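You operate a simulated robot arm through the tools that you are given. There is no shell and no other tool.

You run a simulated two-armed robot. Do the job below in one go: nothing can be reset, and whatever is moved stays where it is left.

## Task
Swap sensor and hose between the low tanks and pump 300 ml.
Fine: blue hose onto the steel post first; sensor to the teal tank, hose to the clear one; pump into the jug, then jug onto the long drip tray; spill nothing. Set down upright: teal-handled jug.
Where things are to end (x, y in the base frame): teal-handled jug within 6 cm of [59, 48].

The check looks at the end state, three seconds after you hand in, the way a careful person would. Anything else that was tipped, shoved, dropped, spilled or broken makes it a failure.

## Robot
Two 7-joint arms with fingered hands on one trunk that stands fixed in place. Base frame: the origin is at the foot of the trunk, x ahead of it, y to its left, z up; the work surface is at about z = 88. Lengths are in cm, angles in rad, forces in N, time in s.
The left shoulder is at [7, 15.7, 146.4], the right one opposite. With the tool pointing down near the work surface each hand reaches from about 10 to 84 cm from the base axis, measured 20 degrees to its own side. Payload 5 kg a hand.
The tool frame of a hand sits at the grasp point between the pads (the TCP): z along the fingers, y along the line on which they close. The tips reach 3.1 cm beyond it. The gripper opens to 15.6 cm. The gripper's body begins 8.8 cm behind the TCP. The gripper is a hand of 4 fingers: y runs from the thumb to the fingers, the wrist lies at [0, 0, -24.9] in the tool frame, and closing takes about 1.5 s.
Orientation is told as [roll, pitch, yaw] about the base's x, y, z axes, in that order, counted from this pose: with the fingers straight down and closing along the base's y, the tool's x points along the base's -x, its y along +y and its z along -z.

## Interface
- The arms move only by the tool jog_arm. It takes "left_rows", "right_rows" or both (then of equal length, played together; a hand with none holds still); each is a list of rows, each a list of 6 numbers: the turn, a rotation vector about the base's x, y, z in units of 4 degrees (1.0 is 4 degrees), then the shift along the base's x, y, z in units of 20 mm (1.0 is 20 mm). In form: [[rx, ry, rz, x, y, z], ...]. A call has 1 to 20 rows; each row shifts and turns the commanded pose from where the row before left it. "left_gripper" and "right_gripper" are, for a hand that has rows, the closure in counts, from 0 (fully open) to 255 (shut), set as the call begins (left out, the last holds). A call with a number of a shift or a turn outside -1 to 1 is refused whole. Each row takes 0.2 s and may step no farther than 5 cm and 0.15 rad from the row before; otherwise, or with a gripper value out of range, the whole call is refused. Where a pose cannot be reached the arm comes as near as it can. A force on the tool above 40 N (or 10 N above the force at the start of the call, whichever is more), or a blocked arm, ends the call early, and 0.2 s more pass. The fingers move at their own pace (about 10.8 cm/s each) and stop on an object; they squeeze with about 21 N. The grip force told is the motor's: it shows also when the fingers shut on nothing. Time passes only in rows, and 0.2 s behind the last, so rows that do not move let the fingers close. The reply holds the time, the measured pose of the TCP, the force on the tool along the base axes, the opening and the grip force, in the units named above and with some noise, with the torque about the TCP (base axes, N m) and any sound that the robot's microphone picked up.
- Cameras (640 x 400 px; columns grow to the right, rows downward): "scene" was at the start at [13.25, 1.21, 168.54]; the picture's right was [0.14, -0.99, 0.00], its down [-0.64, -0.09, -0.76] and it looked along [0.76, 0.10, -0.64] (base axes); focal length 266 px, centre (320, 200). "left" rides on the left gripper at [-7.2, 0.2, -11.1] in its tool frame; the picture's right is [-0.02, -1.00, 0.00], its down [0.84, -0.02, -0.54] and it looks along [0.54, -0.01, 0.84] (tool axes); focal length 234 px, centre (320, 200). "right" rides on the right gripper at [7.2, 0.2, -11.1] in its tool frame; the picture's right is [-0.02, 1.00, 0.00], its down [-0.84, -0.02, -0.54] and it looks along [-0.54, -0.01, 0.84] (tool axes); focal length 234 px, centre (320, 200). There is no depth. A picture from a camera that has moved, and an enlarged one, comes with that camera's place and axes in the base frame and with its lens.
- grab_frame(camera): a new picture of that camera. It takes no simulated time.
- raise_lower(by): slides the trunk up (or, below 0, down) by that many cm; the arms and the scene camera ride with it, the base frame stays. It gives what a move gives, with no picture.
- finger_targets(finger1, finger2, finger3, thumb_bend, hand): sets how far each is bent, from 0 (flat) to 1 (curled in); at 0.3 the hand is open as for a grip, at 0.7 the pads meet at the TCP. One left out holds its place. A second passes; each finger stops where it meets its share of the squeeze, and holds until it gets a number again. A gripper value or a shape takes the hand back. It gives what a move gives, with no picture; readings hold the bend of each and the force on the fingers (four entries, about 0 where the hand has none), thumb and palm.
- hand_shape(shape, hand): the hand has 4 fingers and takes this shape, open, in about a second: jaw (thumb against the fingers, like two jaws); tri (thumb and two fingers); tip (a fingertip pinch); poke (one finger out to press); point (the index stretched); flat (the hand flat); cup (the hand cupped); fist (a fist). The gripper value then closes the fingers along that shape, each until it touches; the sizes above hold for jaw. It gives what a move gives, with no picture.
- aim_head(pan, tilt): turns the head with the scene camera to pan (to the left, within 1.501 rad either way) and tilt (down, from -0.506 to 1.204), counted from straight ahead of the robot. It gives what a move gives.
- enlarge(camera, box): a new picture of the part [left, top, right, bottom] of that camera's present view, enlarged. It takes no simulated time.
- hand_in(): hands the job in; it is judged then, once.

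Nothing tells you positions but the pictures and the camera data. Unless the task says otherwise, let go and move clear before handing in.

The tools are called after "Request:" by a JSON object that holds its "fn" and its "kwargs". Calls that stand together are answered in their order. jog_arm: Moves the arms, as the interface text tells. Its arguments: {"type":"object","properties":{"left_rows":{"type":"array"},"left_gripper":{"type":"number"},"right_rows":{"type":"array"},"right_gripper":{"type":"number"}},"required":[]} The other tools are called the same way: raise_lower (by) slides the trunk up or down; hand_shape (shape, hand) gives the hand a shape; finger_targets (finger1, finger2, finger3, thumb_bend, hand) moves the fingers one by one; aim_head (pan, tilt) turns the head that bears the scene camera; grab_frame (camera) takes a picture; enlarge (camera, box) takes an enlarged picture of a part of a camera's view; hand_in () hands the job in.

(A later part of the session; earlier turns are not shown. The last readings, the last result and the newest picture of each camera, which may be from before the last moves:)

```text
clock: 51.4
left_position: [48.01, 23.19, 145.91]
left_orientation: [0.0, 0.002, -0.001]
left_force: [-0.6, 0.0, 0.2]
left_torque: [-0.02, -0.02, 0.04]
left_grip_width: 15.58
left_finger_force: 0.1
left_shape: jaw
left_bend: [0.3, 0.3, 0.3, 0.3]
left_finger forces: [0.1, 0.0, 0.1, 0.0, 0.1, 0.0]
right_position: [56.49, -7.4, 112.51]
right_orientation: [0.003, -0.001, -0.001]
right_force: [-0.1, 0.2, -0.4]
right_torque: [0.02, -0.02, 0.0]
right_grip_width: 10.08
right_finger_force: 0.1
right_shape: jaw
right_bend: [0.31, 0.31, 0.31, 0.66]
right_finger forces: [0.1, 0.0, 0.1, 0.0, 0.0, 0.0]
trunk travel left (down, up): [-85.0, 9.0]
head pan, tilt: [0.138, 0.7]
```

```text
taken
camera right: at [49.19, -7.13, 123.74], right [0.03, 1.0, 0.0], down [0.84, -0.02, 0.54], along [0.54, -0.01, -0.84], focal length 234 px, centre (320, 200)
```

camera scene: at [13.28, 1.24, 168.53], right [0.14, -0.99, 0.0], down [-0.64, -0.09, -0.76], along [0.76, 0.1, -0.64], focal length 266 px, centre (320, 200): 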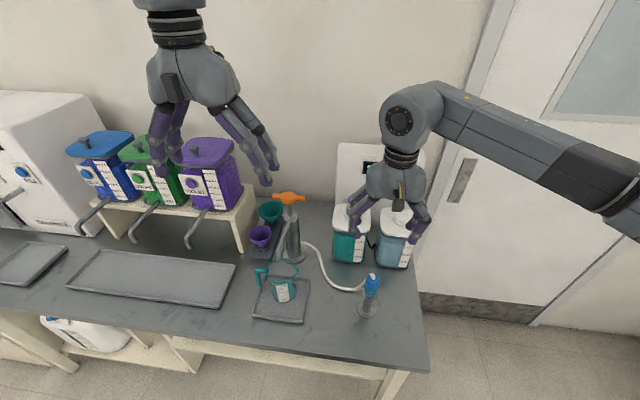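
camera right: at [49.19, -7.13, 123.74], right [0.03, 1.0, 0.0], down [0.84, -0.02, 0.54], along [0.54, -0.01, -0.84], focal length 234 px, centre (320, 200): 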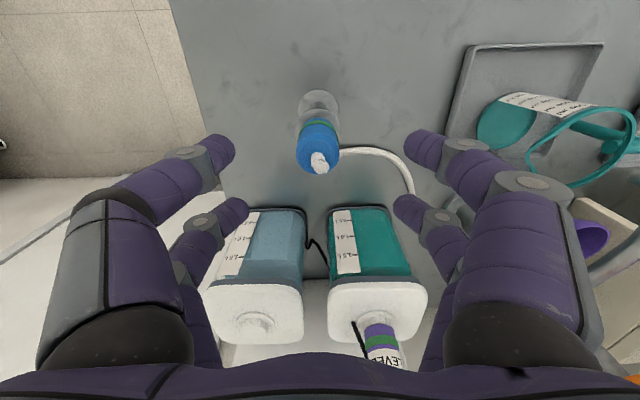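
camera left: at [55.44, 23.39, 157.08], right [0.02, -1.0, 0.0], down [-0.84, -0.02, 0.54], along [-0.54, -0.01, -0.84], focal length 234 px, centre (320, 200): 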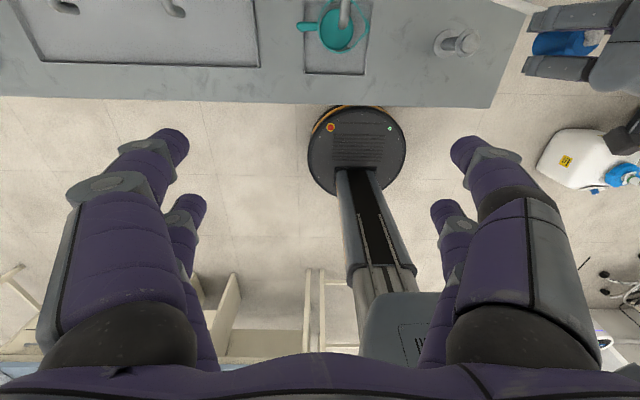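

Request:
{"fn": "jog_arm", "kwargs": {"right_rows": [[0, 0, 0, 0.08, 0, -1], [0, 0, 0, 0, 0, -1], [0, 0, 0, 0, 0, -1], [0, 0, 0, 0, 0, -1], [0, 0, 0, 0, 0, -0.5], [0, 0, 0, 0, 0, -0.5], [0, 0, 0, 0, 0, 0]]}}

Request:
{"fn": "grab_frame", "kwargs": {"camera": "right"}}

Request:
{"fn": "enlarge", "kwargs": {"camera": "left", "box": [430, 20, 510, 70]}}

```text
clock: 53.0
left_position: [48.28, 23.04, 145.95]
left_orientation: [-0.002, -0.001, 0.001]
left_force: [-0.3, -0.1, 0.0]
left_torque: [-0.02, 0.01, -0.02]
left_grip_width: 15.59
left_finger_force: 0.0
left_shape: jaw
left_bend: [0.3, 0.3, 0.3, 0.3]
left_finger forces: [0.0, 0.1, 0.0, 0.0, 0.1, 0.0]
right_position: [56.75, -7.43, 102.6]
right_orientation: [-0.002, 0.001, -0.002]
right_force: [-0.1, -0.6, -0.4]
right_torque: [0.03, 0.03, -0.03]
right_grip_width: 10.06
right_finger_force: 0.1
right_shape: jaw
right_bend: [0.31, 0.31, 0.31, 0.66]
right_finger forces: [0.1, 0.1, 0.0, 0.0, 0.0, 0.0]
trunk travel left (down, up): [-85.0, 9.0]
head pan, tilt: [0.138, 0.7]
```

```text
taken
camera right: at [49.49, -7.29, 113.81], right [0.03, 1.0, 0.0], down [0.84, -0.02, 0.54], along [0.54, -0.01, -0.84], focal length 234 px, centre (320, 200)
```

right: 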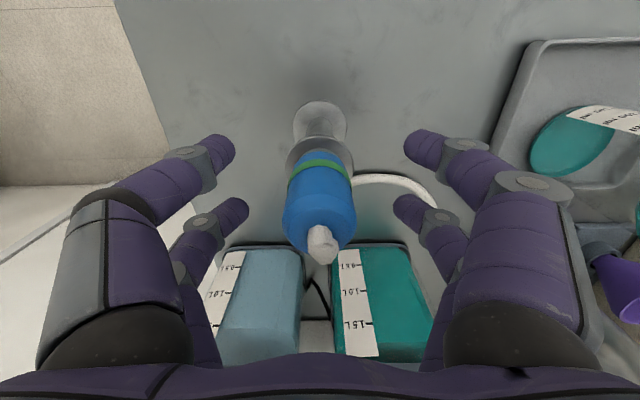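

```text
8.00 times, centred on (470, 45) of left
camera zoom: at [55.41, 23.37, 157.1], right [0.02, -1.0, 0.0], down [-0.84, -0.02, 0.54], along [-0.54, -0.01, -0.84], focal length 1873 px, centre (-880, 1440)
```

zoom: 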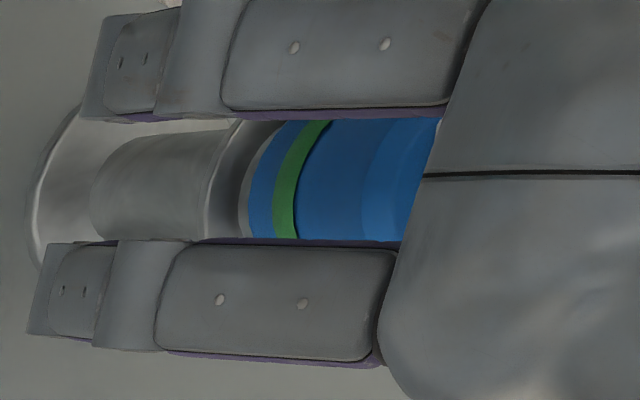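

Request:
{"fn": "jog_arm", "kwargs": {"right_rows": [[0, 0, 0, -0.05, 0, 0], [0, 0, 0, 0, 0, 0], [0, 0, 0, 0, 0, 0], [0, 0, 0, 0, 0, 0], [0, 0, 0, 0, 0, 0], [0, 0, 0, 0, 0, 0], [0, 0, 0, 0, 0, 0], [0, 0, 0, 0, 0, 0]], "right_gripper": 255}}

Request:
{"fn": "grab_frame", "kwargs": {"camera": "right"}}

```text
clock: 54.8
left_position: [48.2, 23.22, 145.86]
left_orientation: [0.0, 0.0, 0.0]
left_force: [-0.5, -0.9, -0.4]
left_torque: [0.0, 0.02, 0.0]
left_grip_width: 15.59
left_finger_force: 0.2
left_shape: jaw
left_bend: [0.3, 0.3, 0.3, 0.3]
left_finger forces: [0.0, 0.0, 0.0, 0.0, 0.0, 0.1]
right_position: [56.65, -7.47, 102.72]
right_orientation: [-0.001, 0.0, -0.001]
right_force: [-3.0, 0.4, -2.6]
right_torque: [0.02, 0.1, -0.03]
right_grip_width: 1.54
right_finger_force: 19.9
right_shape: jaw
right_bend: [0.73, 0.73, 0.73, 0.72]
right_finger forces: [0.0, 21.1, 20.5, 0.1, 0.4, 0.0]
trunk travel left (down, up): [-85.0, 9.0]
head pan, tilt: [0.138, 0.7]
```

```text
taken
camera right: at [49.34, -7.28, 113.82], right [0.03, 1.0, 0.0], down [0.84, -0.02, 0.54], along [0.54, -0.01, -0.84], focal length 234 px, centre (320, 200)
```

right: 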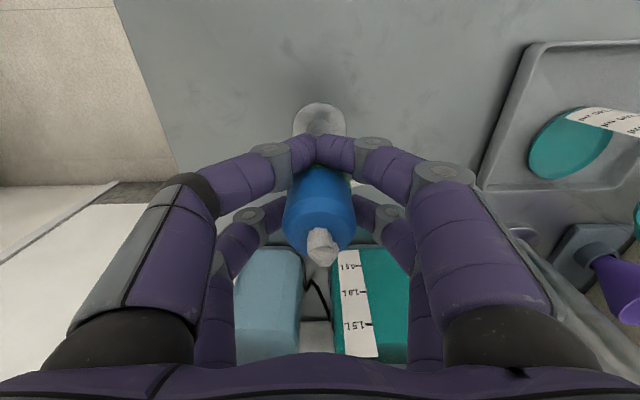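

Request:
{"fn": "jog_arm", "kwargs": {"right_rows": [[0, 0, 0, 0, 0, 0.3], [0, 0, 0, 0, 0, 0.5], [0, 0, 0, 0, 0, 1], [0, 0, 0, 0, 0, 1], [0, 0, 0, 0, 0, 1], [0, 0, 0, 0, 0, 1], [0, 0, 0, 0, 0, 1], [0, 0, 0, 0, 0, 1], [0, 0, 0, 0, 0, 1], [0, 0, 0, 0, 0, 1], [0, 0, 0, 0, 0, 1], [0, 0, 0, 0, 0, 0.5]]}}

Request:
{"fn": "jog_arm", "kwargs": {"right_rows": [[0, 0, 0, 0.965, -0.375, 0], [0, 0, 0, 0.965, -0.375, 0], [0, 0, 0, 0.965, -0.375, 0], [0, 0, 0, 0.965, -0.375, 0], [0, 0, 0, 0.965, -0.375, 0], [0, 0, 0, 0.965, -0.375, 0], [0, 0, 0, 0.965, -0.375, 0], [0, 0, 0, 0.965, -0.375, 0], [0, 0, 0, 0.965, -0.375, 0], [0, 0, 0, 0.965, -0.375, 0], [0, 0, 0, 0.965, -0.375, 0], [0, 0, 0, 0.965, -0.375, 0], [0, 0, 0, 0, 0, 0]]}}

Request:
{"fn": "grab_frame", "kwargs": {"camera": "right"}}

Request:
{"fn": "enlarge", "kwargs": {"camera": "right", "box": [240, 60, 400, 180]}}

Request:
{"fn": "enlarge", "kwargs": {"camera": "scene", "box": [310, 130, 430, 290]}}

```text
clock: 57.4
left_position: [48.3, 23.17, 145.87]
left_orientation: [0.0, -0.001, 0.001]
left_force: [0.2, -0.1, -0.2]
left_torque: [-0.01, 0.01, -0.01]
left_grip_width: 15.59
left_finger_force: 0.0
left_shape: jaw
left_bend: [0.3, 0.3, 0.3, 0.3]
left_finger forces: [0.0, 0.0, 0.1, 0.0, 0.0, 0.0]
right_position: [56.61, -7.52, 123.36]
right_orientation: [0.003, -0.001, -0.001]
right_force: [0.1, 0.3, -0.8]
right_torque: [0.0, 0.01, -0.02]
right_grip_width: 1.44
right_finger_force: 20.9
right_shape: jaw
right_bend: [0.73, 0.72, 0.72, 0.72]
right_finger forces: [0.0, 20.7, 20.7, 0.1, 0.2, 0.1]
trunk travel left (down, up): [-85.0, 9.0]
head pan, tilt: [0.138, 0.7]
```

```text
clock: 60.2
left_position: [48.26, 23.1, 145.98]
left_orientation: [0.0, 0.0, -0.001]
left_force: [-0.5, 0.3, -0.2]
left_torque: [-0.04, 0.02, 0.01]
left_grip_width: 15.58
left_finger_force: 0.1
left_shape: jaw
left_bend: [0.3, 0.3, 0.3, 0.3]
left_finger forces: [0.0, 0.0, 0.0, 0.0, 0.1, 0.1]
right_position: [79.87, -16.47, 123.2]
right_orientation: [0.001, -0.002, -0.003]
right_force: [-0.2, 1.2, -0.5]
right_torque: [-0.02, 0.0, 0.0]
right_grip_width: 1.47
right_finger_force: 21.0
right_shape: jaw
right_bend: [0.73, 0.72, 0.72, 0.72]
right_finger forces: [0.1, 20.7, 20.6, 0.1, 0.2, 0.0]
trunk travel left (down, up): [-85.0, 9.0]
head pan, tilt: [0.138, 0.7]
```

```text
taken
camera right: at [72.47, -16.26, 134.35], right [0.03, 1.0, 0.0], down [0.84, -0.02, 0.54], along [0.54, -0.01, -0.84], focal length 234 px, centre (320, 200)
```

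right: 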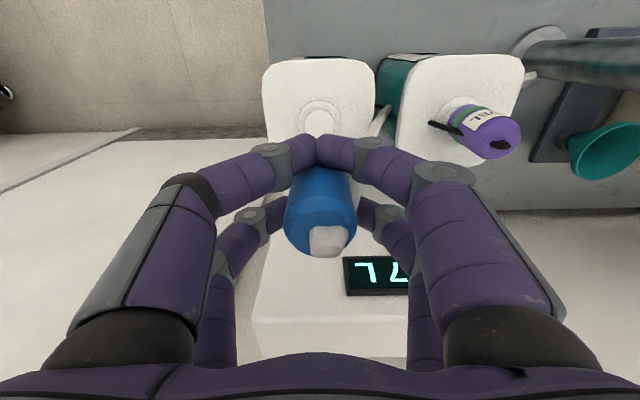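

```text
3.33 times, centred on (320, 120) of right
camera zoom: at [72.47, -16.26, 134.35], right [0.03, 1.0, 0.0], down [0.84, -0.02, 0.54], along [0.54, -0.01, -0.84], focal length 781 px, centre (320, 467)
```

zoom: 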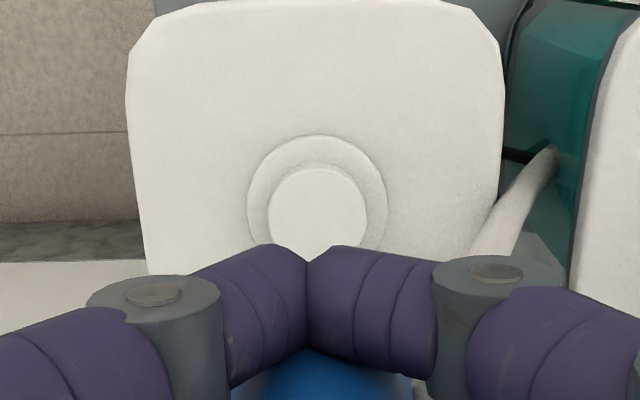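

```text
2.50 times, centred on (370, 210) of scene
camera zoom: at [13.24, 1.2, 168.54], right [0.14, -0.99, 0.0], down [-0.64, -0.09, -0.76], along [0.76, 0.1, -0.64], focal length 665 px, centre (195, 175)
```

zoom: 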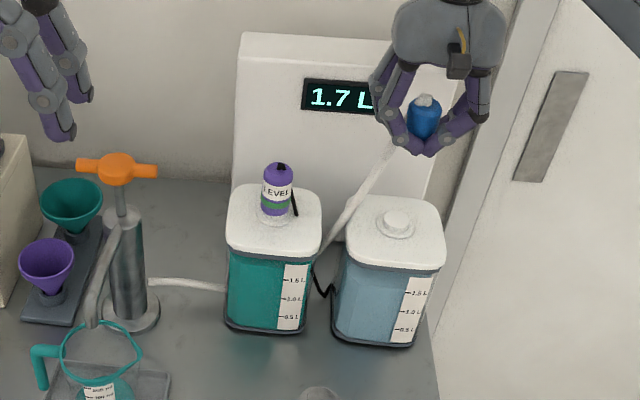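

Request:
{"fn": "enlarge", "kwargs": {"camera": "right", "box": [240, 120, 400, 280]}}

Request:
{"fn": "enlarge", "kwargs": {"camera": "scene", "box": [370, 160, 410, 230]}}

```text
2.50 times, centred on (320, 200) of right
camera zoom: at [72.47, -16.26, 134.35], right [0.03, 1.0, 0.0], down [0.84, -0.02, 0.54], along [0.54, -0.01, -0.84], focal length 585 px, centre (320, 200)
```

zoom: 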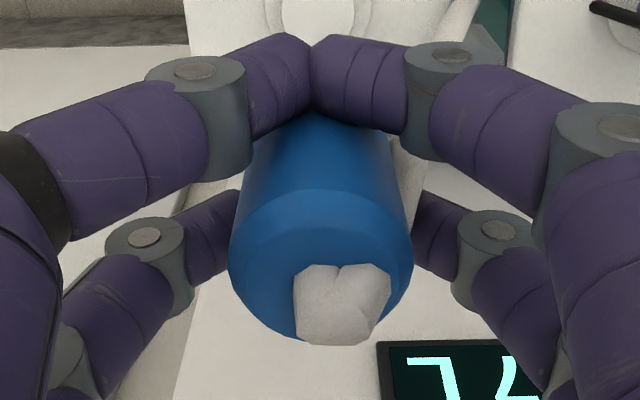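

```text
5.71 times, centred on (390, 195) of scene
camera zoom: at [13.24, 1.2, 168.54], right [0.14, -0.99, 0.0], down [-0.64, -0.09, -0.76], along [0.76, 0.1, -0.64], focal length 1521 px, centre (-80, 229)
```

zoom: 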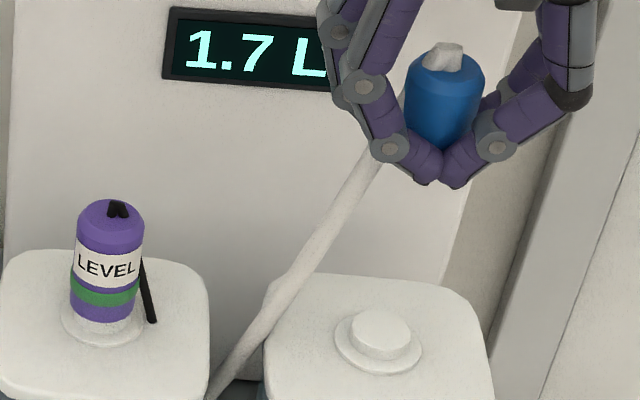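

The cap is aligned to within 1 mm, so I'll lower it toward the clear tank's neck.

Request:
{"fn": "jog_arm", "kwargs": {"right_rows": [[0, 0, 0, 0, -0.045, -0.8], [0, 0, 0, 0, 0, -0.8], [0, 0, 0, 0, 0, -0.8], [0, 0, 0, 0, 0, -0.8], [0, 0, 0, 0, 0, -0.8], [0, 0, 0, 0, 0, -0.8], [0, 0, 0, 0, 0, -0.6], [0, 0, 0, 0, 0, -0.2], [0, 0, 0, 0, 0, 0]]}}

Request:
{"fn": "enlarge", "kwargs": {"camera": "right", "box": [240, 60, 400, 180]}}

Request:
{"fn": "enlarge", "kwargs": {"camera": "scene", "box": [370, 160, 430, 240]}}

```text
clock: 62.2
left_position: [48.33, 23.04, 145.94]
left_orientation: [0.0, 0.0, 0.0]
left_force: [0.1, -0.1, 0.2]
left_torque: [-0.04, 0.01, 0.0]
left_grip_width: 15.57
left_finger_force: 0.1
left_shape: jaw
left_bend: [0.3, 0.3, 0.3, 0.3]
left_finger forces: [0.0, 0.0, 0.1, 0.0, 0.0, 0.0]
right_position: [79.74, -16.43, 111.76]
right_orientation: [0.001, -0.001, -0.001]
right_force: [-0.5, 0.5, -0.6]
right_torque: [0.06, 0.02, 0.01]
right_grip_width: 1.43
right_finger_force: 21.1
right_shape: jaw
right_bend: [0.73, 0.72, 0.72, 0.72]
right_finger forces: [0.0, 20.7, 20.7, 0.0, 0.2, 0.0]
trunk travel left (down, up): [-85.0, 9.0]
head pan, tilt: [0.138, 0.7]
```

```text
3.33 times, centred on (320, 120) of right
camera zoom: at [72.39, -16.32, 123.02], right [0.03, 1.0, 0.0], down [0.84, -0.02, 0.54], along [0.54, -0.01, -0.84], focal length 781 px, centre (320, 467)
```

zoom: 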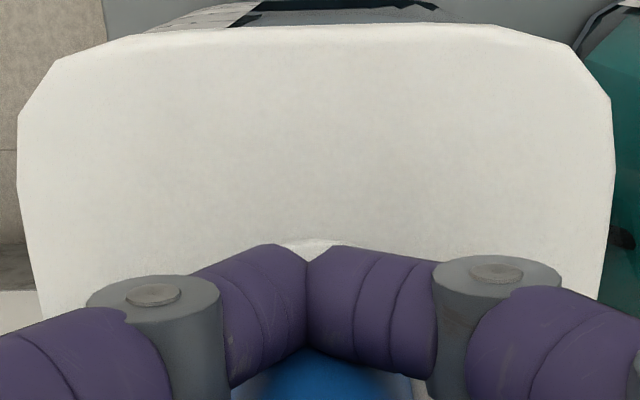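

```text
5.00 times, centred on (400, 200) of scene
camera zoom: at [13.26, 1.2, 168.54], right [0.14, -0.99, 0.0], down [-0.64, -0.09, -0.76], along [0.76, 0.1, -0.64], focal length 1331 px, centre (-80, 200)
```

zoom: 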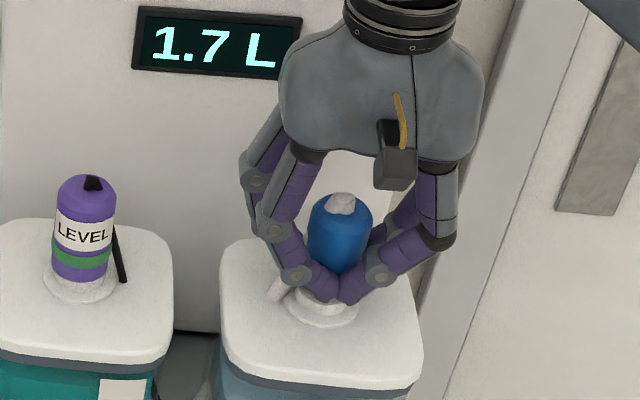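

Request:
{"fn": "jog_arm", "kwargs": {"right_rows": [[0, 0, 0, 0, 0, -0.1], [0, 0, 0, 0, 0, -0.1], [0, 0, 0, 0, 0, -0.1], [0, 0, 0, 0, 0, 0]]}}

Request:
{"fn": "enlarge", "kwargs": {"camera": "scene", "box": [370, 160, 430, 240]}}

```text
clock: 63.2
left_position: [48.28, 23.08, 146.03]
left_orientation: [0.0, -0.001, 0.0]
left_force: [-0.5, 0.1, -0.1]
left_torque: [0.04, 0.0, -0.01]
left_grip_width: 15.57
left_finger_force: 0.0
left_shape: jaw
left_bend: [0.3, 0.3, 0.3, 0.3]
left_finger forces: [0.1, 0.1, 0.1, 0.1, 0.0, 0.1]
right_position: [79.79, -16.53, 111.15]
right_orientation: [0.001, -0.001, -0.003]
right_force: [0.7, 0.2, -1.2]
right_torque: [0.0, -0.01, 0.0]
right_grip_width: 1.45
right_finger_force: 20.6
right_shape: jaw
right_bend: [0.73, 0.72, 0.72, 0.72]
right_finger forces: [0.1, 20.7, 20.5, 0.0, 0.2, 0.0]
trunk travel left (down, up): [-85.0, 9.0]
head pan, tilt: [0.138, 0.7]
```

```text
5.00 times, centred on (400, 200) of scene
camera zoom: at [13.28, 1.21, 168.53], right [0.14, -0.99, 0.0], down [-0.64, -0.09, -0.76], along [0.76, 0.1, -0.64], focal length 1331 px, centre (-80, 200)
```

zoom: 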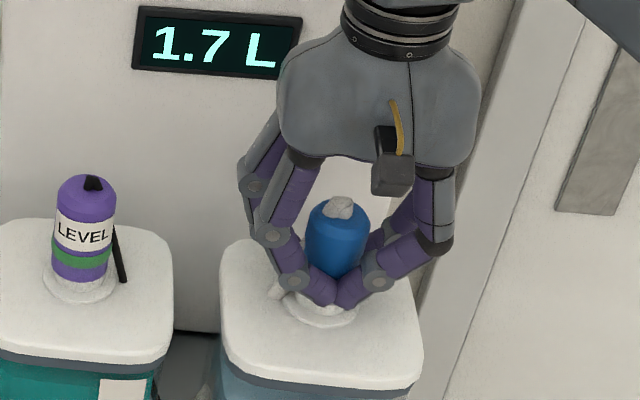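

Request:
{"fn": "jog_arm", "kwargs": {"right_rows": [[0, 0, 0, 0, 0, -0.1], [0, 0, 0, 0, 0, -0.1], [0, 0, 0, 0, 0, 0]]}}

Request:
{"fn": "enlarge", "kwargs": {"camera": "scene", "box": [370, 160, 430, 240]}}

```text
clock: 64.0
left_position: [48.23, 23.12, 146.02]
left_orientation: [0.0, 0.001, 0.0]
left_force: [-1.1, -0.3, 0.6]
left_torque: [-0.02, 0.03, 0.01]
left_grip_width: 15.59
left_finger_force: 0.0
left_shape: jaw
left_bend: [0.3, 0.3, 0.3, 0.3]
left_finger forces: [0.0, 0.0, 0.1, 0.0, 0.0, 0.1]
right_position: [79.77, -16.6, 110.96]
right_orientation: [0.003, 0.0, -0.001]
right_force: [0.1, 0.7, -0.6]
right_torque: [-0.01, 0.04, -0.01]
right_grip_width: 1.42
right_finger_force: 20.7
right_shape: jaw
right_bend: [0.73, 0.72, 0.72, 0.72]
right_finger forces: [0.0, 20.7, 20.6, 0.0, 0.1, 0.1]
trunk travel left (down, up): [-85.0, 9.0]
head pan, tilt: [0.138, 0.7]
```

```text
5.00 times, centred on (400, 200) of scene
camera zoom: at [13.28, 1.22, 168.53], right [0.14, -0.99, 0.0], down [-0.64, -0.09, -0.76], along [0.76, 0.1, -0.64], focal length 1331 px, centre (-80, 200)
```

zoom: 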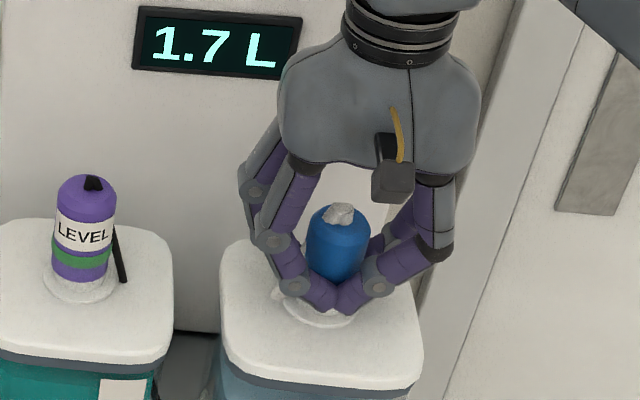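

Request:
{"fn": "jog_arm", "kwargs": {"right_rows": [[0, 0, 0, 0, 0, -0.1], [0, 0, 0, 0, 0, -0.1], [0, 0, 0, 0, 0, 0]]}}

Request:
{"fn": "enlarge", "kwargs": {"camera": "scene", "box": [370, 160, 430, 240]}}

Request:
{"fn": "enlarge", "kwargs": {"camera": "right", "box": [240, 100, 400, 220]}}

```text
clock: 64.8
left_position: [48.08, 23.14, 146.15]
left_orientation: [0.0, 0.0, 0.0]
left_force: [-0.2, 0.4, -0.8]
left_torque: [0.0, -0.02, 0.0]
left_grip_width: 15.59
left_finger_force: 0.0
left_shape: jaw
left_bend: [0.3, 0.3, 0.3, 0.3]
left_finger forces: [0.0, 0.0, 0.0, 0.0, 0.0, 0.0]
right_position: [79.86, -16.53, 110.79]
right_orientation: [0.001, -0.001, -0.001]
right_force: [3.8, -1.1, 8.7]
right_torque: [-0.08, -0.24, -0.02]
right_grip_width: 1.5
right_finger_force: 20.8
right_shape: jaw
right_bend: [0.73, 0.72, 0.72, 0.72]
right_finger forces: [0.0, 22.0, 23.0, 0.0, 0.1, 0.0]
trunk travel left (down, up): [-85.0, 9.0]
head pan, tilt: [0.138, 0.7]
```

```text
5.00 times, centred on (400, 200) of scene
camera zoom: at [13.19, 1.21, 168.55], right [0.14, -0.99, 0.0], down [-0.64, -0.09, -0.76], along [0.76, 0.1, -0.64], focal length 1331 px, centre (-80, 200)
```

zoom: 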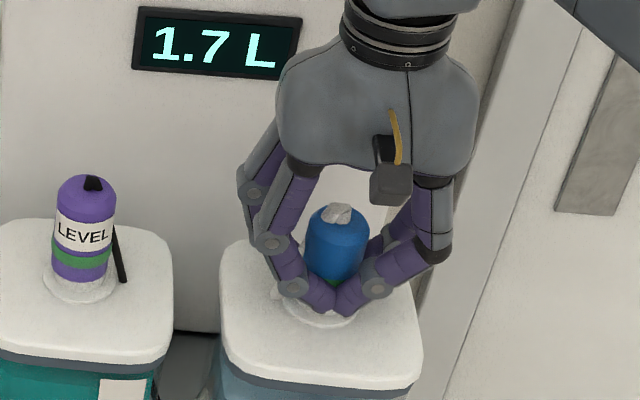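

```text
3.33 times, centred on (320, 160) of right
camera zoom: at [72.43, -16.36, 121.93], right [0.03, 1.0, 0.0], down [0.84, -0.02, 0.55], along [0.55, -0.01, -0.84], focal length 781 px, centre (320, 333)
```

zoom: 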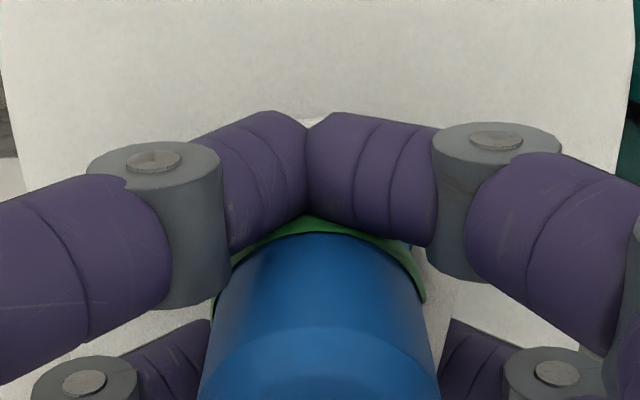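

The green ring is showing and I read 8.7 N, so the hose is seated on the clear tank. I'll release it and rise.

Request:
{"fn": "jog_arm", "kwargs": {"right_rows": [[0, 0, 0, 0, 0, 0], [0, 0, 0, 0, 0, 0], [0, 0, 0, 0, 0, 0], [0, 0, 0, 0, 0, 0], [0, 0, 0, 0, 0, 0], [0, 0, 0, 0, 0, 0]], "right_gripper": 90}}

Request:
{"fn": "grab_frame", "kwargs": {"camera": "right"}}

Request:
{"fn": "enlarge", "kwargs": {"camera": "scene", "box": [330, 150, 450, 270]}}

```text
clock: 66.2
left_position: [48.27, 23.09, 146.04]
left_orientation: [0.001, 0.0, 0.0]
left_force: [0.9, -0.2, -0.2]
left_torque: [0.01, 0.01, 0.01]
left_grip_width: 15.57
left_finger_force: 0.0
left_shape: jaw
left_bend: [0.3, 0.3, 0.3, 0.3]
left_finger forces: [0.0, 0.0, 0.0, 0.0, 0.0, 0.0]
right_position: [79.82, -16.55, 110.62]
right_orientation: [0.0, -0.001, -0.002]
right_force: [-0.4, 0.7, -0.5]
right_torque: [0.0, -0.03, 0.04]
right_grip_width: 10.04
right_finger_force: 0.0
right_shape: jaw
right_bend: [0.31, 0.31, 0.31, 0.66]
right_finger forces: [0.0, 0.0, 0.1, 0.0, 0.0, 0.0]
trunk travel left (down, up): [-85.0, 9.0]
head pan, tilt: [0.138, 0.7]
```

```text
taken
camera right: at [72.42, -16.36, 121.8], right [0.03, 1.0, 0.0], down [0.84, -0.02, 0.54], along [0.54, -0.01, -0.84], focal length 234 px, centre (320, 200)
```

right: 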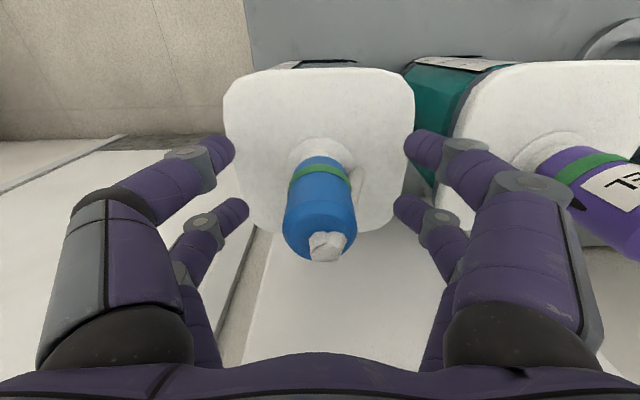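

```text
3.33 times, centred on (390, 210) of scene
camera zoom: at [13.24, 1.21, 168.54], right [0.14, -0.99, 0.0], down [-0.64, -0.09, -0.76], along [0.76, 0.1, -0.64], focal length 887 px, centre (87, 167)
```

zoom: 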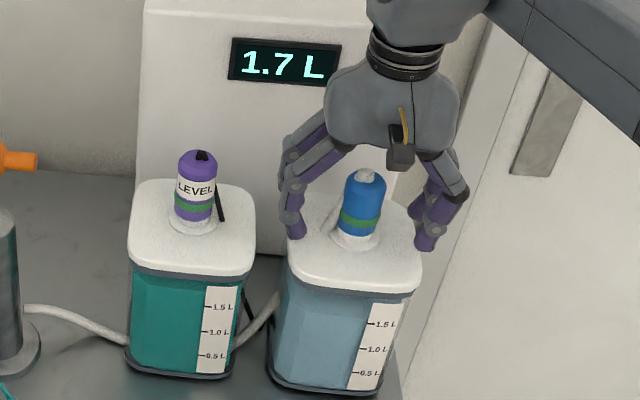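

Both fittings are seated. I'll raise the right hand and retract it, then study the pump handle and the jug.

Request:
{"fn": "jog_arm", "kwargs": {"right_rows": [[0, 0, 0, 0, 0, 0.5], [0, 0, 0, 0, 0, 1], [0, 0, 0, 0, 0, 1], [0, 0, 0, 0, 0, 1], [0, 0, 0, 0, 0, 1], [0, 0, 0, 0, 0, 1], [0, 0, 0, 0, 0, 1], [0, 0, 0, 0, 0, 1], [0, 0, 0, -1, -0.2, 1], [0, 0, 0, -1, -0.2, 1], [0, 0, 0, -1, -0.2, 1], [0, 0, 0, -1, -0.2, 1], [0, 0, 0, -1, -0.2, 1], [0, 0, 0, -1, -0.2, 0.5], [0, 0, 0, -1, -0.2, 0], [0, 0, 0, -1, 0, 0], [0, 0, 0, -1, 0, 0], [0, 0, 0, -1, 0, 0]]}}

Request:
{"fn": "grab_frame", "kwargs": {"camera": "scene"}}

Request:
{"fn": "enlarge", "kwargs": {"camera": "scene", "box": [240, 180, 330, 260]}}

Request:
{"fn": "enlarge", "kwargs": {"camera": "scene", "box": [245, 250, 315, 330]}}

Request:
{"fn": "enlarge", "kwargs": {"camera": "scene", "box": [320, 180, 430, 280]}}

```text
clock: 70.0
left_position: [48.08, 23.12, 145.98]
left_orientation: [0.0, 0.0, -0.001]
left_force: [0.2, -0.1, 0.3]
left_torque: [-0.01, -0.03, 0.04]
left_grip_width: 15.59
left_finger_force: 0.1
left_shape: jaw
left_bend: [0.3, 0.3, 0.3, 0.3]
left_finger forces: [0.1, 0.1, 0.1, 0.0, 0.0, 0.0]
right_position: [59.64, -19.25, 136.47]
right_orientation: [0.002, 0.0, -0.002]
right_force: [-0.1, 0.2, 0.3]
right_torque: [-0.01, 0.0, -0.02]
right_grip_width: 10.08
right_finger_force: 0.1
right_shape: jaw
right_bend: [0.31, 0.31, 0.31, 0.66]
right_finger forces: [0.1, 0.0, 0.1, 0.0, 0.0, 0.0]
trunk travel left (down, up): [-85.0, 9.0]
head pan, tilt: [0.138, 0.7]
```

```text
taken
camera scene: at [13.16, 1.15, 168.55], right [0.14, -0.99, 0.0], down [-0.64, -0.09, -0.77], along [0.76, 0.11, -0.64], focal length 266 px, centre (320, 200)
```

scene: 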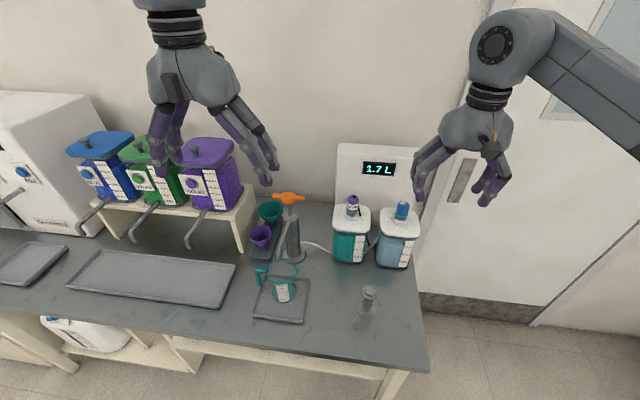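

```text
5.00 times, centred on (285, 220) of scene
camera zoom: at [13.16, 1.15, 168.55], right [0.14, -0.99, 0.0], down [-0.64, -0.09, -0.77], along [0.76, 0.11, -0.64], focal length 1331 px, centre (495, 100)
```

zoom: 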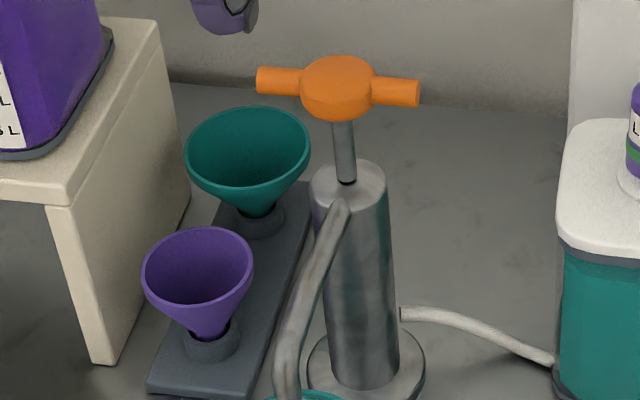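

```text
5.00 times, centred on (280, 290) of scene
camera zoom: at [13.16, 1.15, 168.55], right [0.14, -0.99, 0.0], down [-0.64, -0.09, -0.77], along [0.76, 0.11, -0.64], focal length 1331 px, centre (520, -250)
```

zoom: 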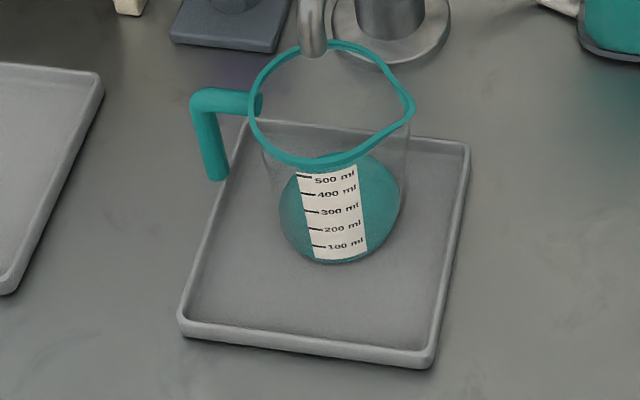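

```text
4.00 times, centred on (375, 230) of scene
camera zoom: at [13.16, 1.15, 168.55], right [0.14, -0.99, 0.0], down [-0.64, -0.09, -0.77], along [0.76, 0.11, -0.64], focal length 1065 px, centre (100, 80)
```

zoom: 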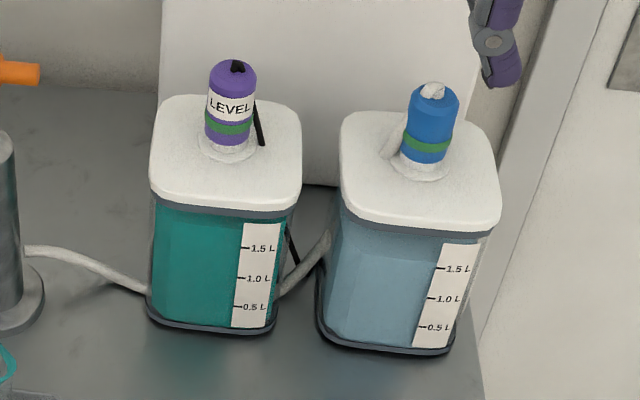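

Both green rings are on and the display reads 1.7 L. The jug looks empty apart from its teal base. Its spout ends at about (59, 19.5, 105), above the jug at (58.4, 19.3). I'll shape the left hand as a fist and bring it over the pump knob at (75.3, 19.7, z≈117).

Request:
{"fn": "hand_shape", "kwargs": {"hand": "left", "shape": "fist"}}

Request:
{"fn": "grab_frame", "kwargs": {"camera": "left"}}

Request:
{"fn": "grab_frame", "kwargs": {"camera": "scene"}}

Request:
{"fn": "grab_frame", "kwargs": {"camera": "right"}}

```text
clock: 70.9
left_position: [48.24, 23.23, 145.97]
left_orientation: [-0.001, 0.0, -0.001]
left_force: [0.5, 0.4, -0.5]
left_torque: [0.03, 0.03, -0.01]
left_grip_width: 0.02
left_finger_force: 0.2
left_shape: fist
left_bend: [1.0, 1.0, 1.0, 0.52]
left_finger forces: [0.0, 0.1, 0.1, 0.0, 0.0, 0.0]
right_position: [59.74, -19.27, 136.34]
right_orientation: [0.0, 0.0, -0.001]
right_force: [0.1, 0.5, -0.7]
right_torque: [0.0, -0.01, -0.02]
right_grip_width: 10.08
right_finger_force: 0.1
right_shape: jaw
right_bend: [0.31, 0.31, 0.31, 0.66]
right_finger forces: [0.0, 0.0, 0.0, 0.0, 0.1, 0.1]
trunk travel left (down, up): [-85.0, 9.0]
head pan, tilt: [0.138, 0.7]
```

```text
taken
camera left: at [55.43, 23.37, 157.09], right [0.02, -1.0, 0.0], down [-0.84, -0.02, 0.54], along [-0.54, -0.01, -0.84], focal length 234 px, centre (320, 200)
```

left: 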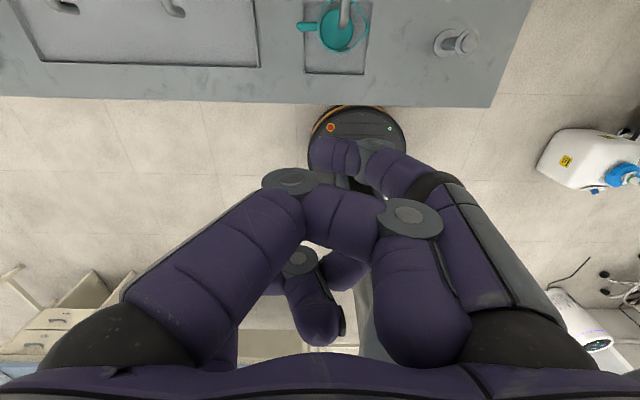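

```text
taken
camera scene: at [13.29, 1.22, 168.53], right [0.14, -0.99, 0.0], down [-0.64, -0.09, -0.76], along [0.76, 0.1, -0.64], focal length 266 px, centre (320, 200)
```

scene: 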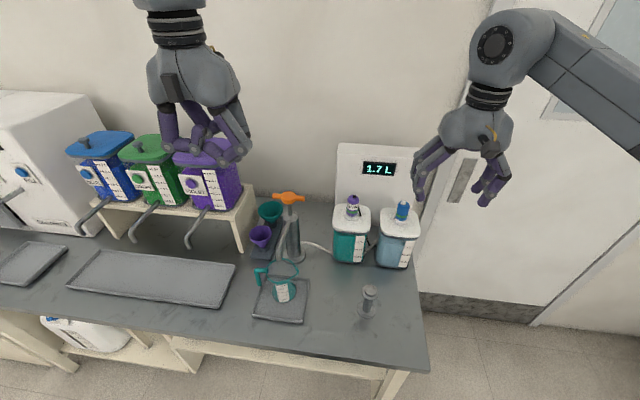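

```text
taken
camera right: at [52.45, -19.11, 147.61], right [0.03, 1.0, 0.0], down [0.84, -0.02, 0.54], along [0.54, -0.01, -0.84], focal length 234 px, centre (320, 200)
```

right: 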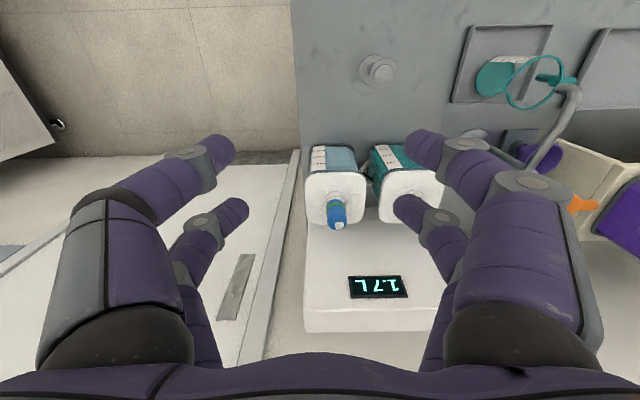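

Request:
{"fn": "jog_arm", "kwargs": {"left_rows": [[0, 0, 0, 0.964, -0.124, -0.3], [0, 0, 0, 0.964, -0.124, -0.3], [0, 0, 0, 0.964, -0.124, -0.3], [0, 0, 0, 0.964, -0.124, -0.3], [0, 0, 0, 0.964, -0.124, -0.5], [0, 0, 0, 0.964, -0.124, -0.5], [0, 0, 0, 0.964, -0.124, -0.6], [0, 0, 0, 0.964, -0.124, -0.6], [0, 0, 0, 0.964, -0.124, -0.6], [0, 0, 0, 0.964, -0.124, -0.6], [0, 0, 0, 0.964, -0.124, -0.6], [0, 0, 0, 0.964, -0.124, -0.6], [0, 0, 0, 0.964, -0.124, -0.6], [0, 0, 0, 0.964, -0.124, -0.6], [0, 0, 0, 0, 0, 0]]}}

Request:
{"fn": "grab_frame", "kwargs": {"camera": "left"}}

Request:
{"fn": "grab_frame", "kwargs": {"camera": "scene"}}

```text
clock: 74.1
left_position: [73.55, 20.67, 132.12]
left_orientation: [-0.002, -0.001, 0.0]
left_force: [-0.5, -0.6, 0.7]
left_torque: [-0.01, -0.02, 0.01]
left_grip_width: 0.02
left_finger_force: 0.1
left_shape: fist
left_bend: [1.0, 1.0, 1.0, 0.52]
left_finger forces: [0.0, 0.1, 0.0, 0.1, 0.0, 0.0]
left hand out of reach, approached as far as the arm can: row 14
right_position: [59.64, -19.37, 136.49]
right_orientation: [0.001, 0.0, -0.002]
right_force: [-0.1, -0.4, -0.6]
right_torque: [-0.01, 0.01, 0.01]
right_grip_width: 10.05
right_finger_force: 0.0
right_shape: jaw
right_bend: [0.31, 0.31, 0.31, 0.66]
right_finger forces: [0.0, 0.0, 0.0, 0.1, 0.0, 0.1]
trunk travel left (down, up): [-85.0, 9.0]
head pan, tilt: [0.138, 0.7]
```

```text
taken
camera left: at [80.83, 20.87, 143.26], right [0.02, -1.0, 0.0], down [-0.84, -0.02, 0.54], along [-0.54, -0.01, -0.84], focal length 234 px, centre (320, 200)
```

left: 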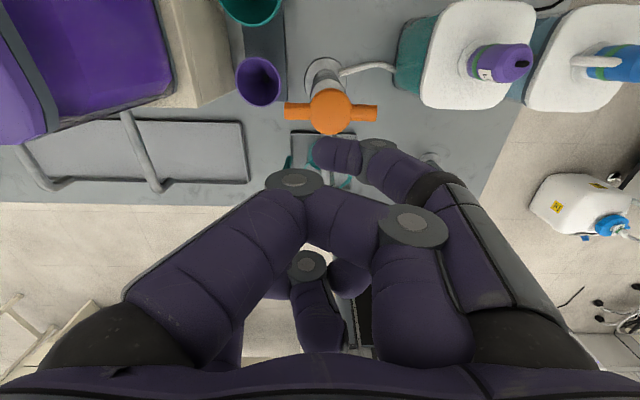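

```text
taken
camera scene: at [13.19, 1.18, 168.54], right [0.14, -0.99, 0.0], down [-0.64, -0.09, -0.76], along [0.76, 0.11, -0.64], focal length 266 px, centre (320, 200)
```

scene: 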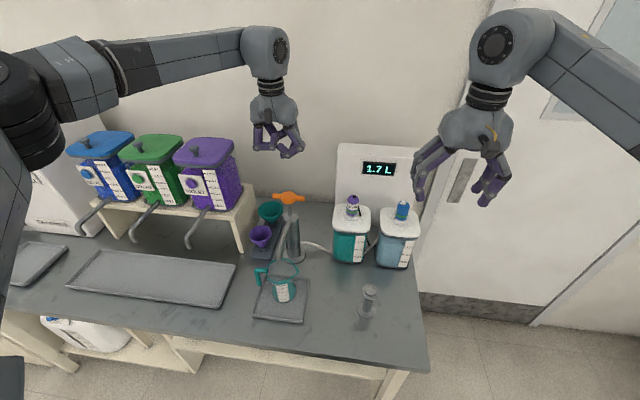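

The left hand stopped at x = 73.5, just short of the knob. Reach should improve lower down, so I'll try descending and then moving forward.

Request:
{"fn": "jog_arm", "kwargs": {"left_rows": [[0, 0, 0, 0, -0.2, -0.8], [0, 0, 0, 0, -0.2, -0.8], [0, 0, 0, 0.4, -0.1, -0.6], [0, 0, 0, 0.4, 0, 0], [0, 0, 0, 0, 0, 0]]}}

Request:
{"fn": "grab_frame", "kwargs": {"camera": "left"}}

Request:
{"fn": "grab_frame", "kwargs": {"camera": "scene"}}

```text
clock: 75.3
left_position: [73.26, 20.37, 127.78]
left_orientation: [-0.003, -0.003, 0.0]
left_force: [0.0, -0.7, 1.0]
left_torque: [-0.02, -0.02, 0.0]
left_grip_width: 0.01
left_finger_force: 0.0
left_shape: fist
left_bend: [1.0, 1.0, 1.0, 0.52]
left_finger forces: [0.1, 0.0, 0.1, 0.0, 0.0, 0.0]
left hand out of reach, approached as far as the arm can: row 2, 3, 4
right_position: [59.61, -19.31, 136.38]
right_orientation: [0.002, -0.001, -0.001]
right_force: [0.3, 0.2, 0.2]
right_torque: [0.02, 0.0, 0.0]
right_grip_width: 10.08
right_finger_force: 0.0
right_shape: jaw
right_bend: [0.31, 0.31, 0.31, 0.66]
right_finger forces: [0.0, 0.0, 0.0, 0.0, 0.1, 0.0]
trunk travel left (down, up): [-85.0, 9.0]
head pan, tilt: [0.138, 0.7]
```

```text
taken
camera left: at [80.5, 20.71, 138.97], right [0.02, -1.0, 0.0], down [-0.84, -0.02, 0.54], along [-0.54, -0.01, -0.84], focal length 234 px, centre (320, 200)
```

left: 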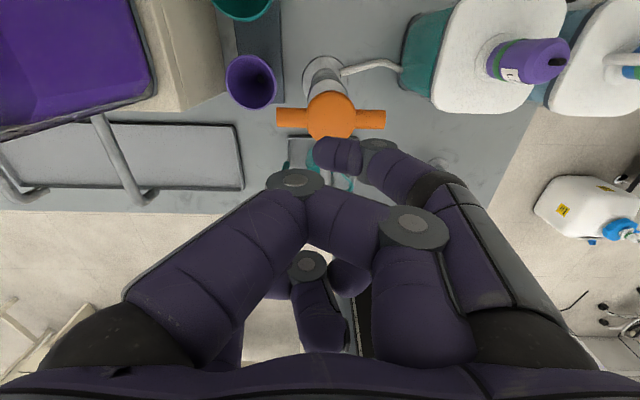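

```text
taken
camera scene: at [13.25, 1.19, 168.54], right [0.14, -0.99, 0.0], down [-0.64, -0.09, -0.76], along [0.76, 0.1, -0.64], focal length 266 px, centre (320, 200)
```

scene: 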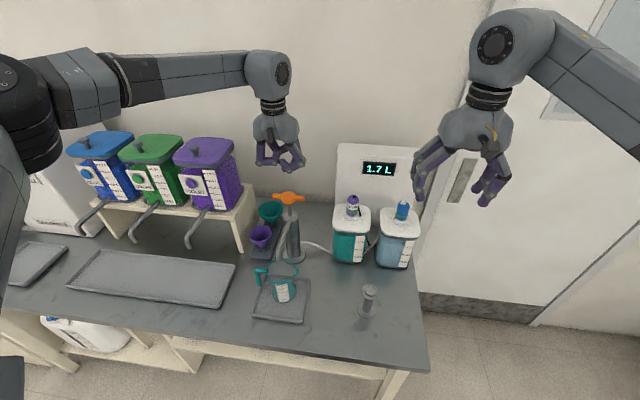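

The left hand's wrist seems to limit its reach at this yaw. I'll back off a little and try rotating it about vertical.

Request:
{"fn": "jog_arm", "kwargs": {"left_rows": [[0, 0, 0, -1, 0.1, 0.8], [0, 0, 0, -1, 0.1, 0.8], [0, 0, 0, -1, 0.1, 0.8], [0, 0, 1, -1, 0, 0.5], [0, 0, 1, 0, 0, 0], [0, 0, 1, 0, 0, 0], [0, 0, 1, 0, 0, 0], [0, 0, 1, 0, 0, 0], [0, 0, 1, 0, 0, 0], [0, 0, 1, 0, 0, 0], [0, 0, 1, 0, 0, 0], [0, 0, 1, 0, 0, 0], [0, 0, 1, 0, 0, 0], [0, 0, 1, 0, 0, 0], [0, 0, 1, 0, 0, 0], [0, 0, 0, 0, 0, 0]]}}

Request:
{"fn": "grab_frame", "kwargs": {"camera": "scene"}}

```text
clock: 78.7
left_position: [65.49, 21.12, 133.63]
left_orientation: [0.001, 0.002, 0.839]
left_force: [-0.4, -0.1, 0.1]
left_torque: [0.03, -0.01, -0.01]
left_grip_width: 0.0
left_finger_force: 0.1
left_shape: fist
left_bend: [1.0, 1.0, 1.0, 0.52]
left_finger forces: [0.0, 0.0, 0.0, 0.0, 0.1, 0.0]
right_position: [59.72, -19.26, 136.5]
right_orientation: [-0.001, -0.003, -0.003]
right_force: [-0.7, 0.5, -0.3]
right_torque: [0.03, -0.03, 0.01]
right_grip_width: 10.07
right_finger_force: 0.0
right_shape: jaw
right_bend: [0.31, 0.31, 0.31, 0.66]
right_finger forces: [0.0, 0.1, 0.1, 0.1, 0.0, 0.1]
trunk travel left (down, up): [-85.0, 9.0]
head pan, tilt: [0.138, 0.7]
```

```text
taken
camera scene: at [13.27, 1.2, 168.54], right [0.14, -0.99, 0.0], down [-0.64, -0.09, -0.76], along [0.76, 0.1, -0.64], focal length 266 px, centre (320, 200)
```

scene: 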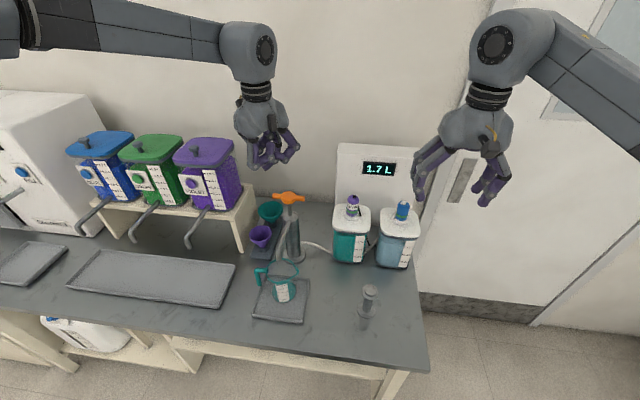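

Request:
{"fn": "jog_arm", "kwargs": {"left_rows": [[0, 0, 1, 0, 0, 0], [0, 0, 1, 0, 0, 0], [0, 0, 1, 0, 0, 0], [0, 0, 1, 0, 0, 0], [0, 0, 1, 0, 0, 0], [0, 0, 1, 0, 0, 0], [0, 0, 1, 0, 0, 0], [0, 0, 1, 0, 0, 0], [0, 0, 1, 0, 0, 0], [0, 0, 1, 0, 0, 0], [0, 0, 0.5, 0.8, -0.1, -0.1], [0, 0, 0, 0.9, -0.15, -0.1], [0, 0, 0, 0.9, -0.15, -0.1], [0, 0, 0, 0.9, -0.15, -0.1], [0, 0, 0, 0.9, -0.15, -0.1], [0, 0, 0, 0, 0, 0]]}}

Request:
{"fn": "grab_frame", "kwargs": {"camera": "scene"}}

Request:
{"fn": "grab_frame", "kwargs": {"camera": "left"}}

```text
clock: 82.1
left_position: [73.32, 20.13, 132.59]
left_orientation: [-0.004, 0.001, 1.57]
left_force: [0.4, 0.6, 0.3]
left_torque: [-0.04, -0.05, 0.0]
left_grip_width: 0.0
left_finger_force: 0.0
left_shape: fist
left_bend: [1.0, 1.0, 0.99, 0.52]
left_finger forces: [0.0, 0.0, 0.1, 0.1, 0.0, 0.0]
left hand out of reach, approached as far as the arm can: row 15
right_position: [59.57, -19.26, 136.52]
right_orientation: [-0.001, 0.002, -0.002]
right_force: [-1.0, -0.2, 0.6]
right_torque: [0.0, -0.03, 0.04]
right_grip_width: 10.05
right_finger_force: 0.0
right_shape: jaw
right_bend: [0.31, 0.31, 0.31, 0.66]
right_finger forces: [0.0, 0.0, 0.1, 0.1, 0.0, 0.0]
trunk travel left (down, up): [-85.0, 9.0]
head pan, tilt: [0.138, 0.7]
```

```text
taken
camera scene: at [13.12, 1.21, 168.55], right [0.14, -0.99, 0.0], down [-0.64, -0.09, -0.77], along [0.76, 0.1, -0.64], focal length 266 px, centre (320, 200)
```

scene: 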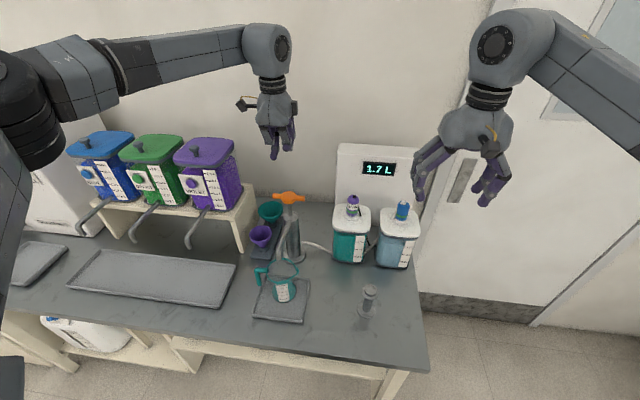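

```text
taken
camera left: at [73.13, 27.42, 143.74], right [1.0, 0.02, 0.0], down [0.02, -0.84, 0.55], along [0.02, -0.55, -0.84], focal length 234 px, centre (320, 200)
```

left: 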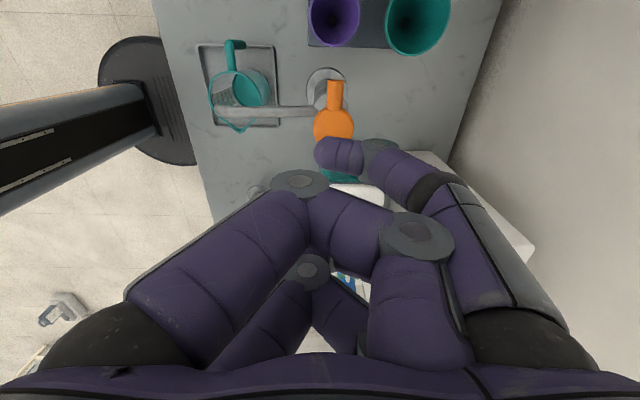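

The limit is the wrist position rather than yaw. Tilting the hand about 16° forward keeps the wrist back while the fist reaches the knob, so I'll do that.

Request:
{"fn": "jog_arm", "kwargs": {"left_rows": [[0, -1, 0, 0, 0, 0], [0, -1, 0, 0, 0, 0], [0, -1, 0, 0, 0, 0], [0, -1, 0, 0, 0, 0], [0, 0, 0, 0.5, -0.1, -0.5], [0, 0, 0, 0.5, -0.1, -0.8], [0, 0, 0, 0, 0, -0.8], [0, 0, 0, 0, 0, -0.8], [0, 0, 0, 0, 0, 0]]}}

Request:
{"fn": "grab_frame", "kwargs": {"camera": "left"}}

Request:
{"fn": "enlarge", "kwargs": {"camera": "scene", "box": [230, 90, 350, 270]}}

```text
clock: 84.1
left_position: [75.16, 19.6, 126.66]
left_orientation: [-0.28, -0.001, 1.572]
left_force: [0.9, -0.2, -0.1]
left_torque: [0.04, -0.01, 0.04]
left_grip_width: 0.0
left_finger_force: 0.1
left_shape: fist
left_bend: [1.0, 1.0, 0.99, 0.52]
left_finger forces: [0.0, 0.1, 0.0, 0.1, 0.1, 0.0]
right_position: [59.85, -19.48, 136.37]
right_orientation: [0.003, 0.0, -0.002]
right_force: [0.6, 0.2, -0.3]
right_torque: [0.0, -0.01, -0.01]
right_grip_width: 10.06
right_finger_force: 0.0
right_shape: jaw
right_bend: [0.31, 0.31, 0.31, 0.66]
right_finger forces: [0.1, 0.0, 0.0, 0.0, 0.0, 0.0]
trunk travel left (down, up): [-85.0, 9.0]
head pan, tilt: [0.138, 0.7]
```

```text
taken
camera left: at [71.95, 26.86, 137.22], right [0.96, 0.02, 0.28], down [-0.13, -0.84, 0.53], along [0.24, -0.54, -0.8], focal length 234 px, centre (320, 200)
```

left: 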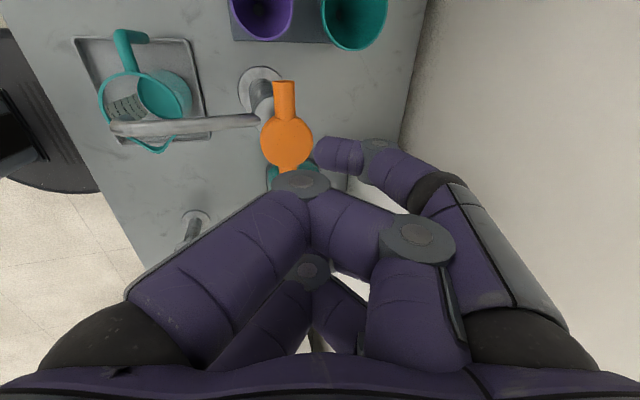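

```text
2.22 times, centred on (290, 180) of scene
camera zoom: at [13.31, 1.13, 168.53], right [0.14, -0.99, 0.0], down [-0.64, -0.09, -0.76], along [0.76, 0.11, -0.64], focal length 592 px, centre (387, 244)
```

zoom: 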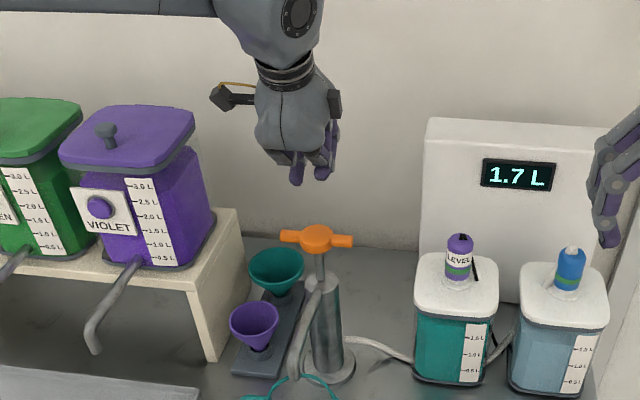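

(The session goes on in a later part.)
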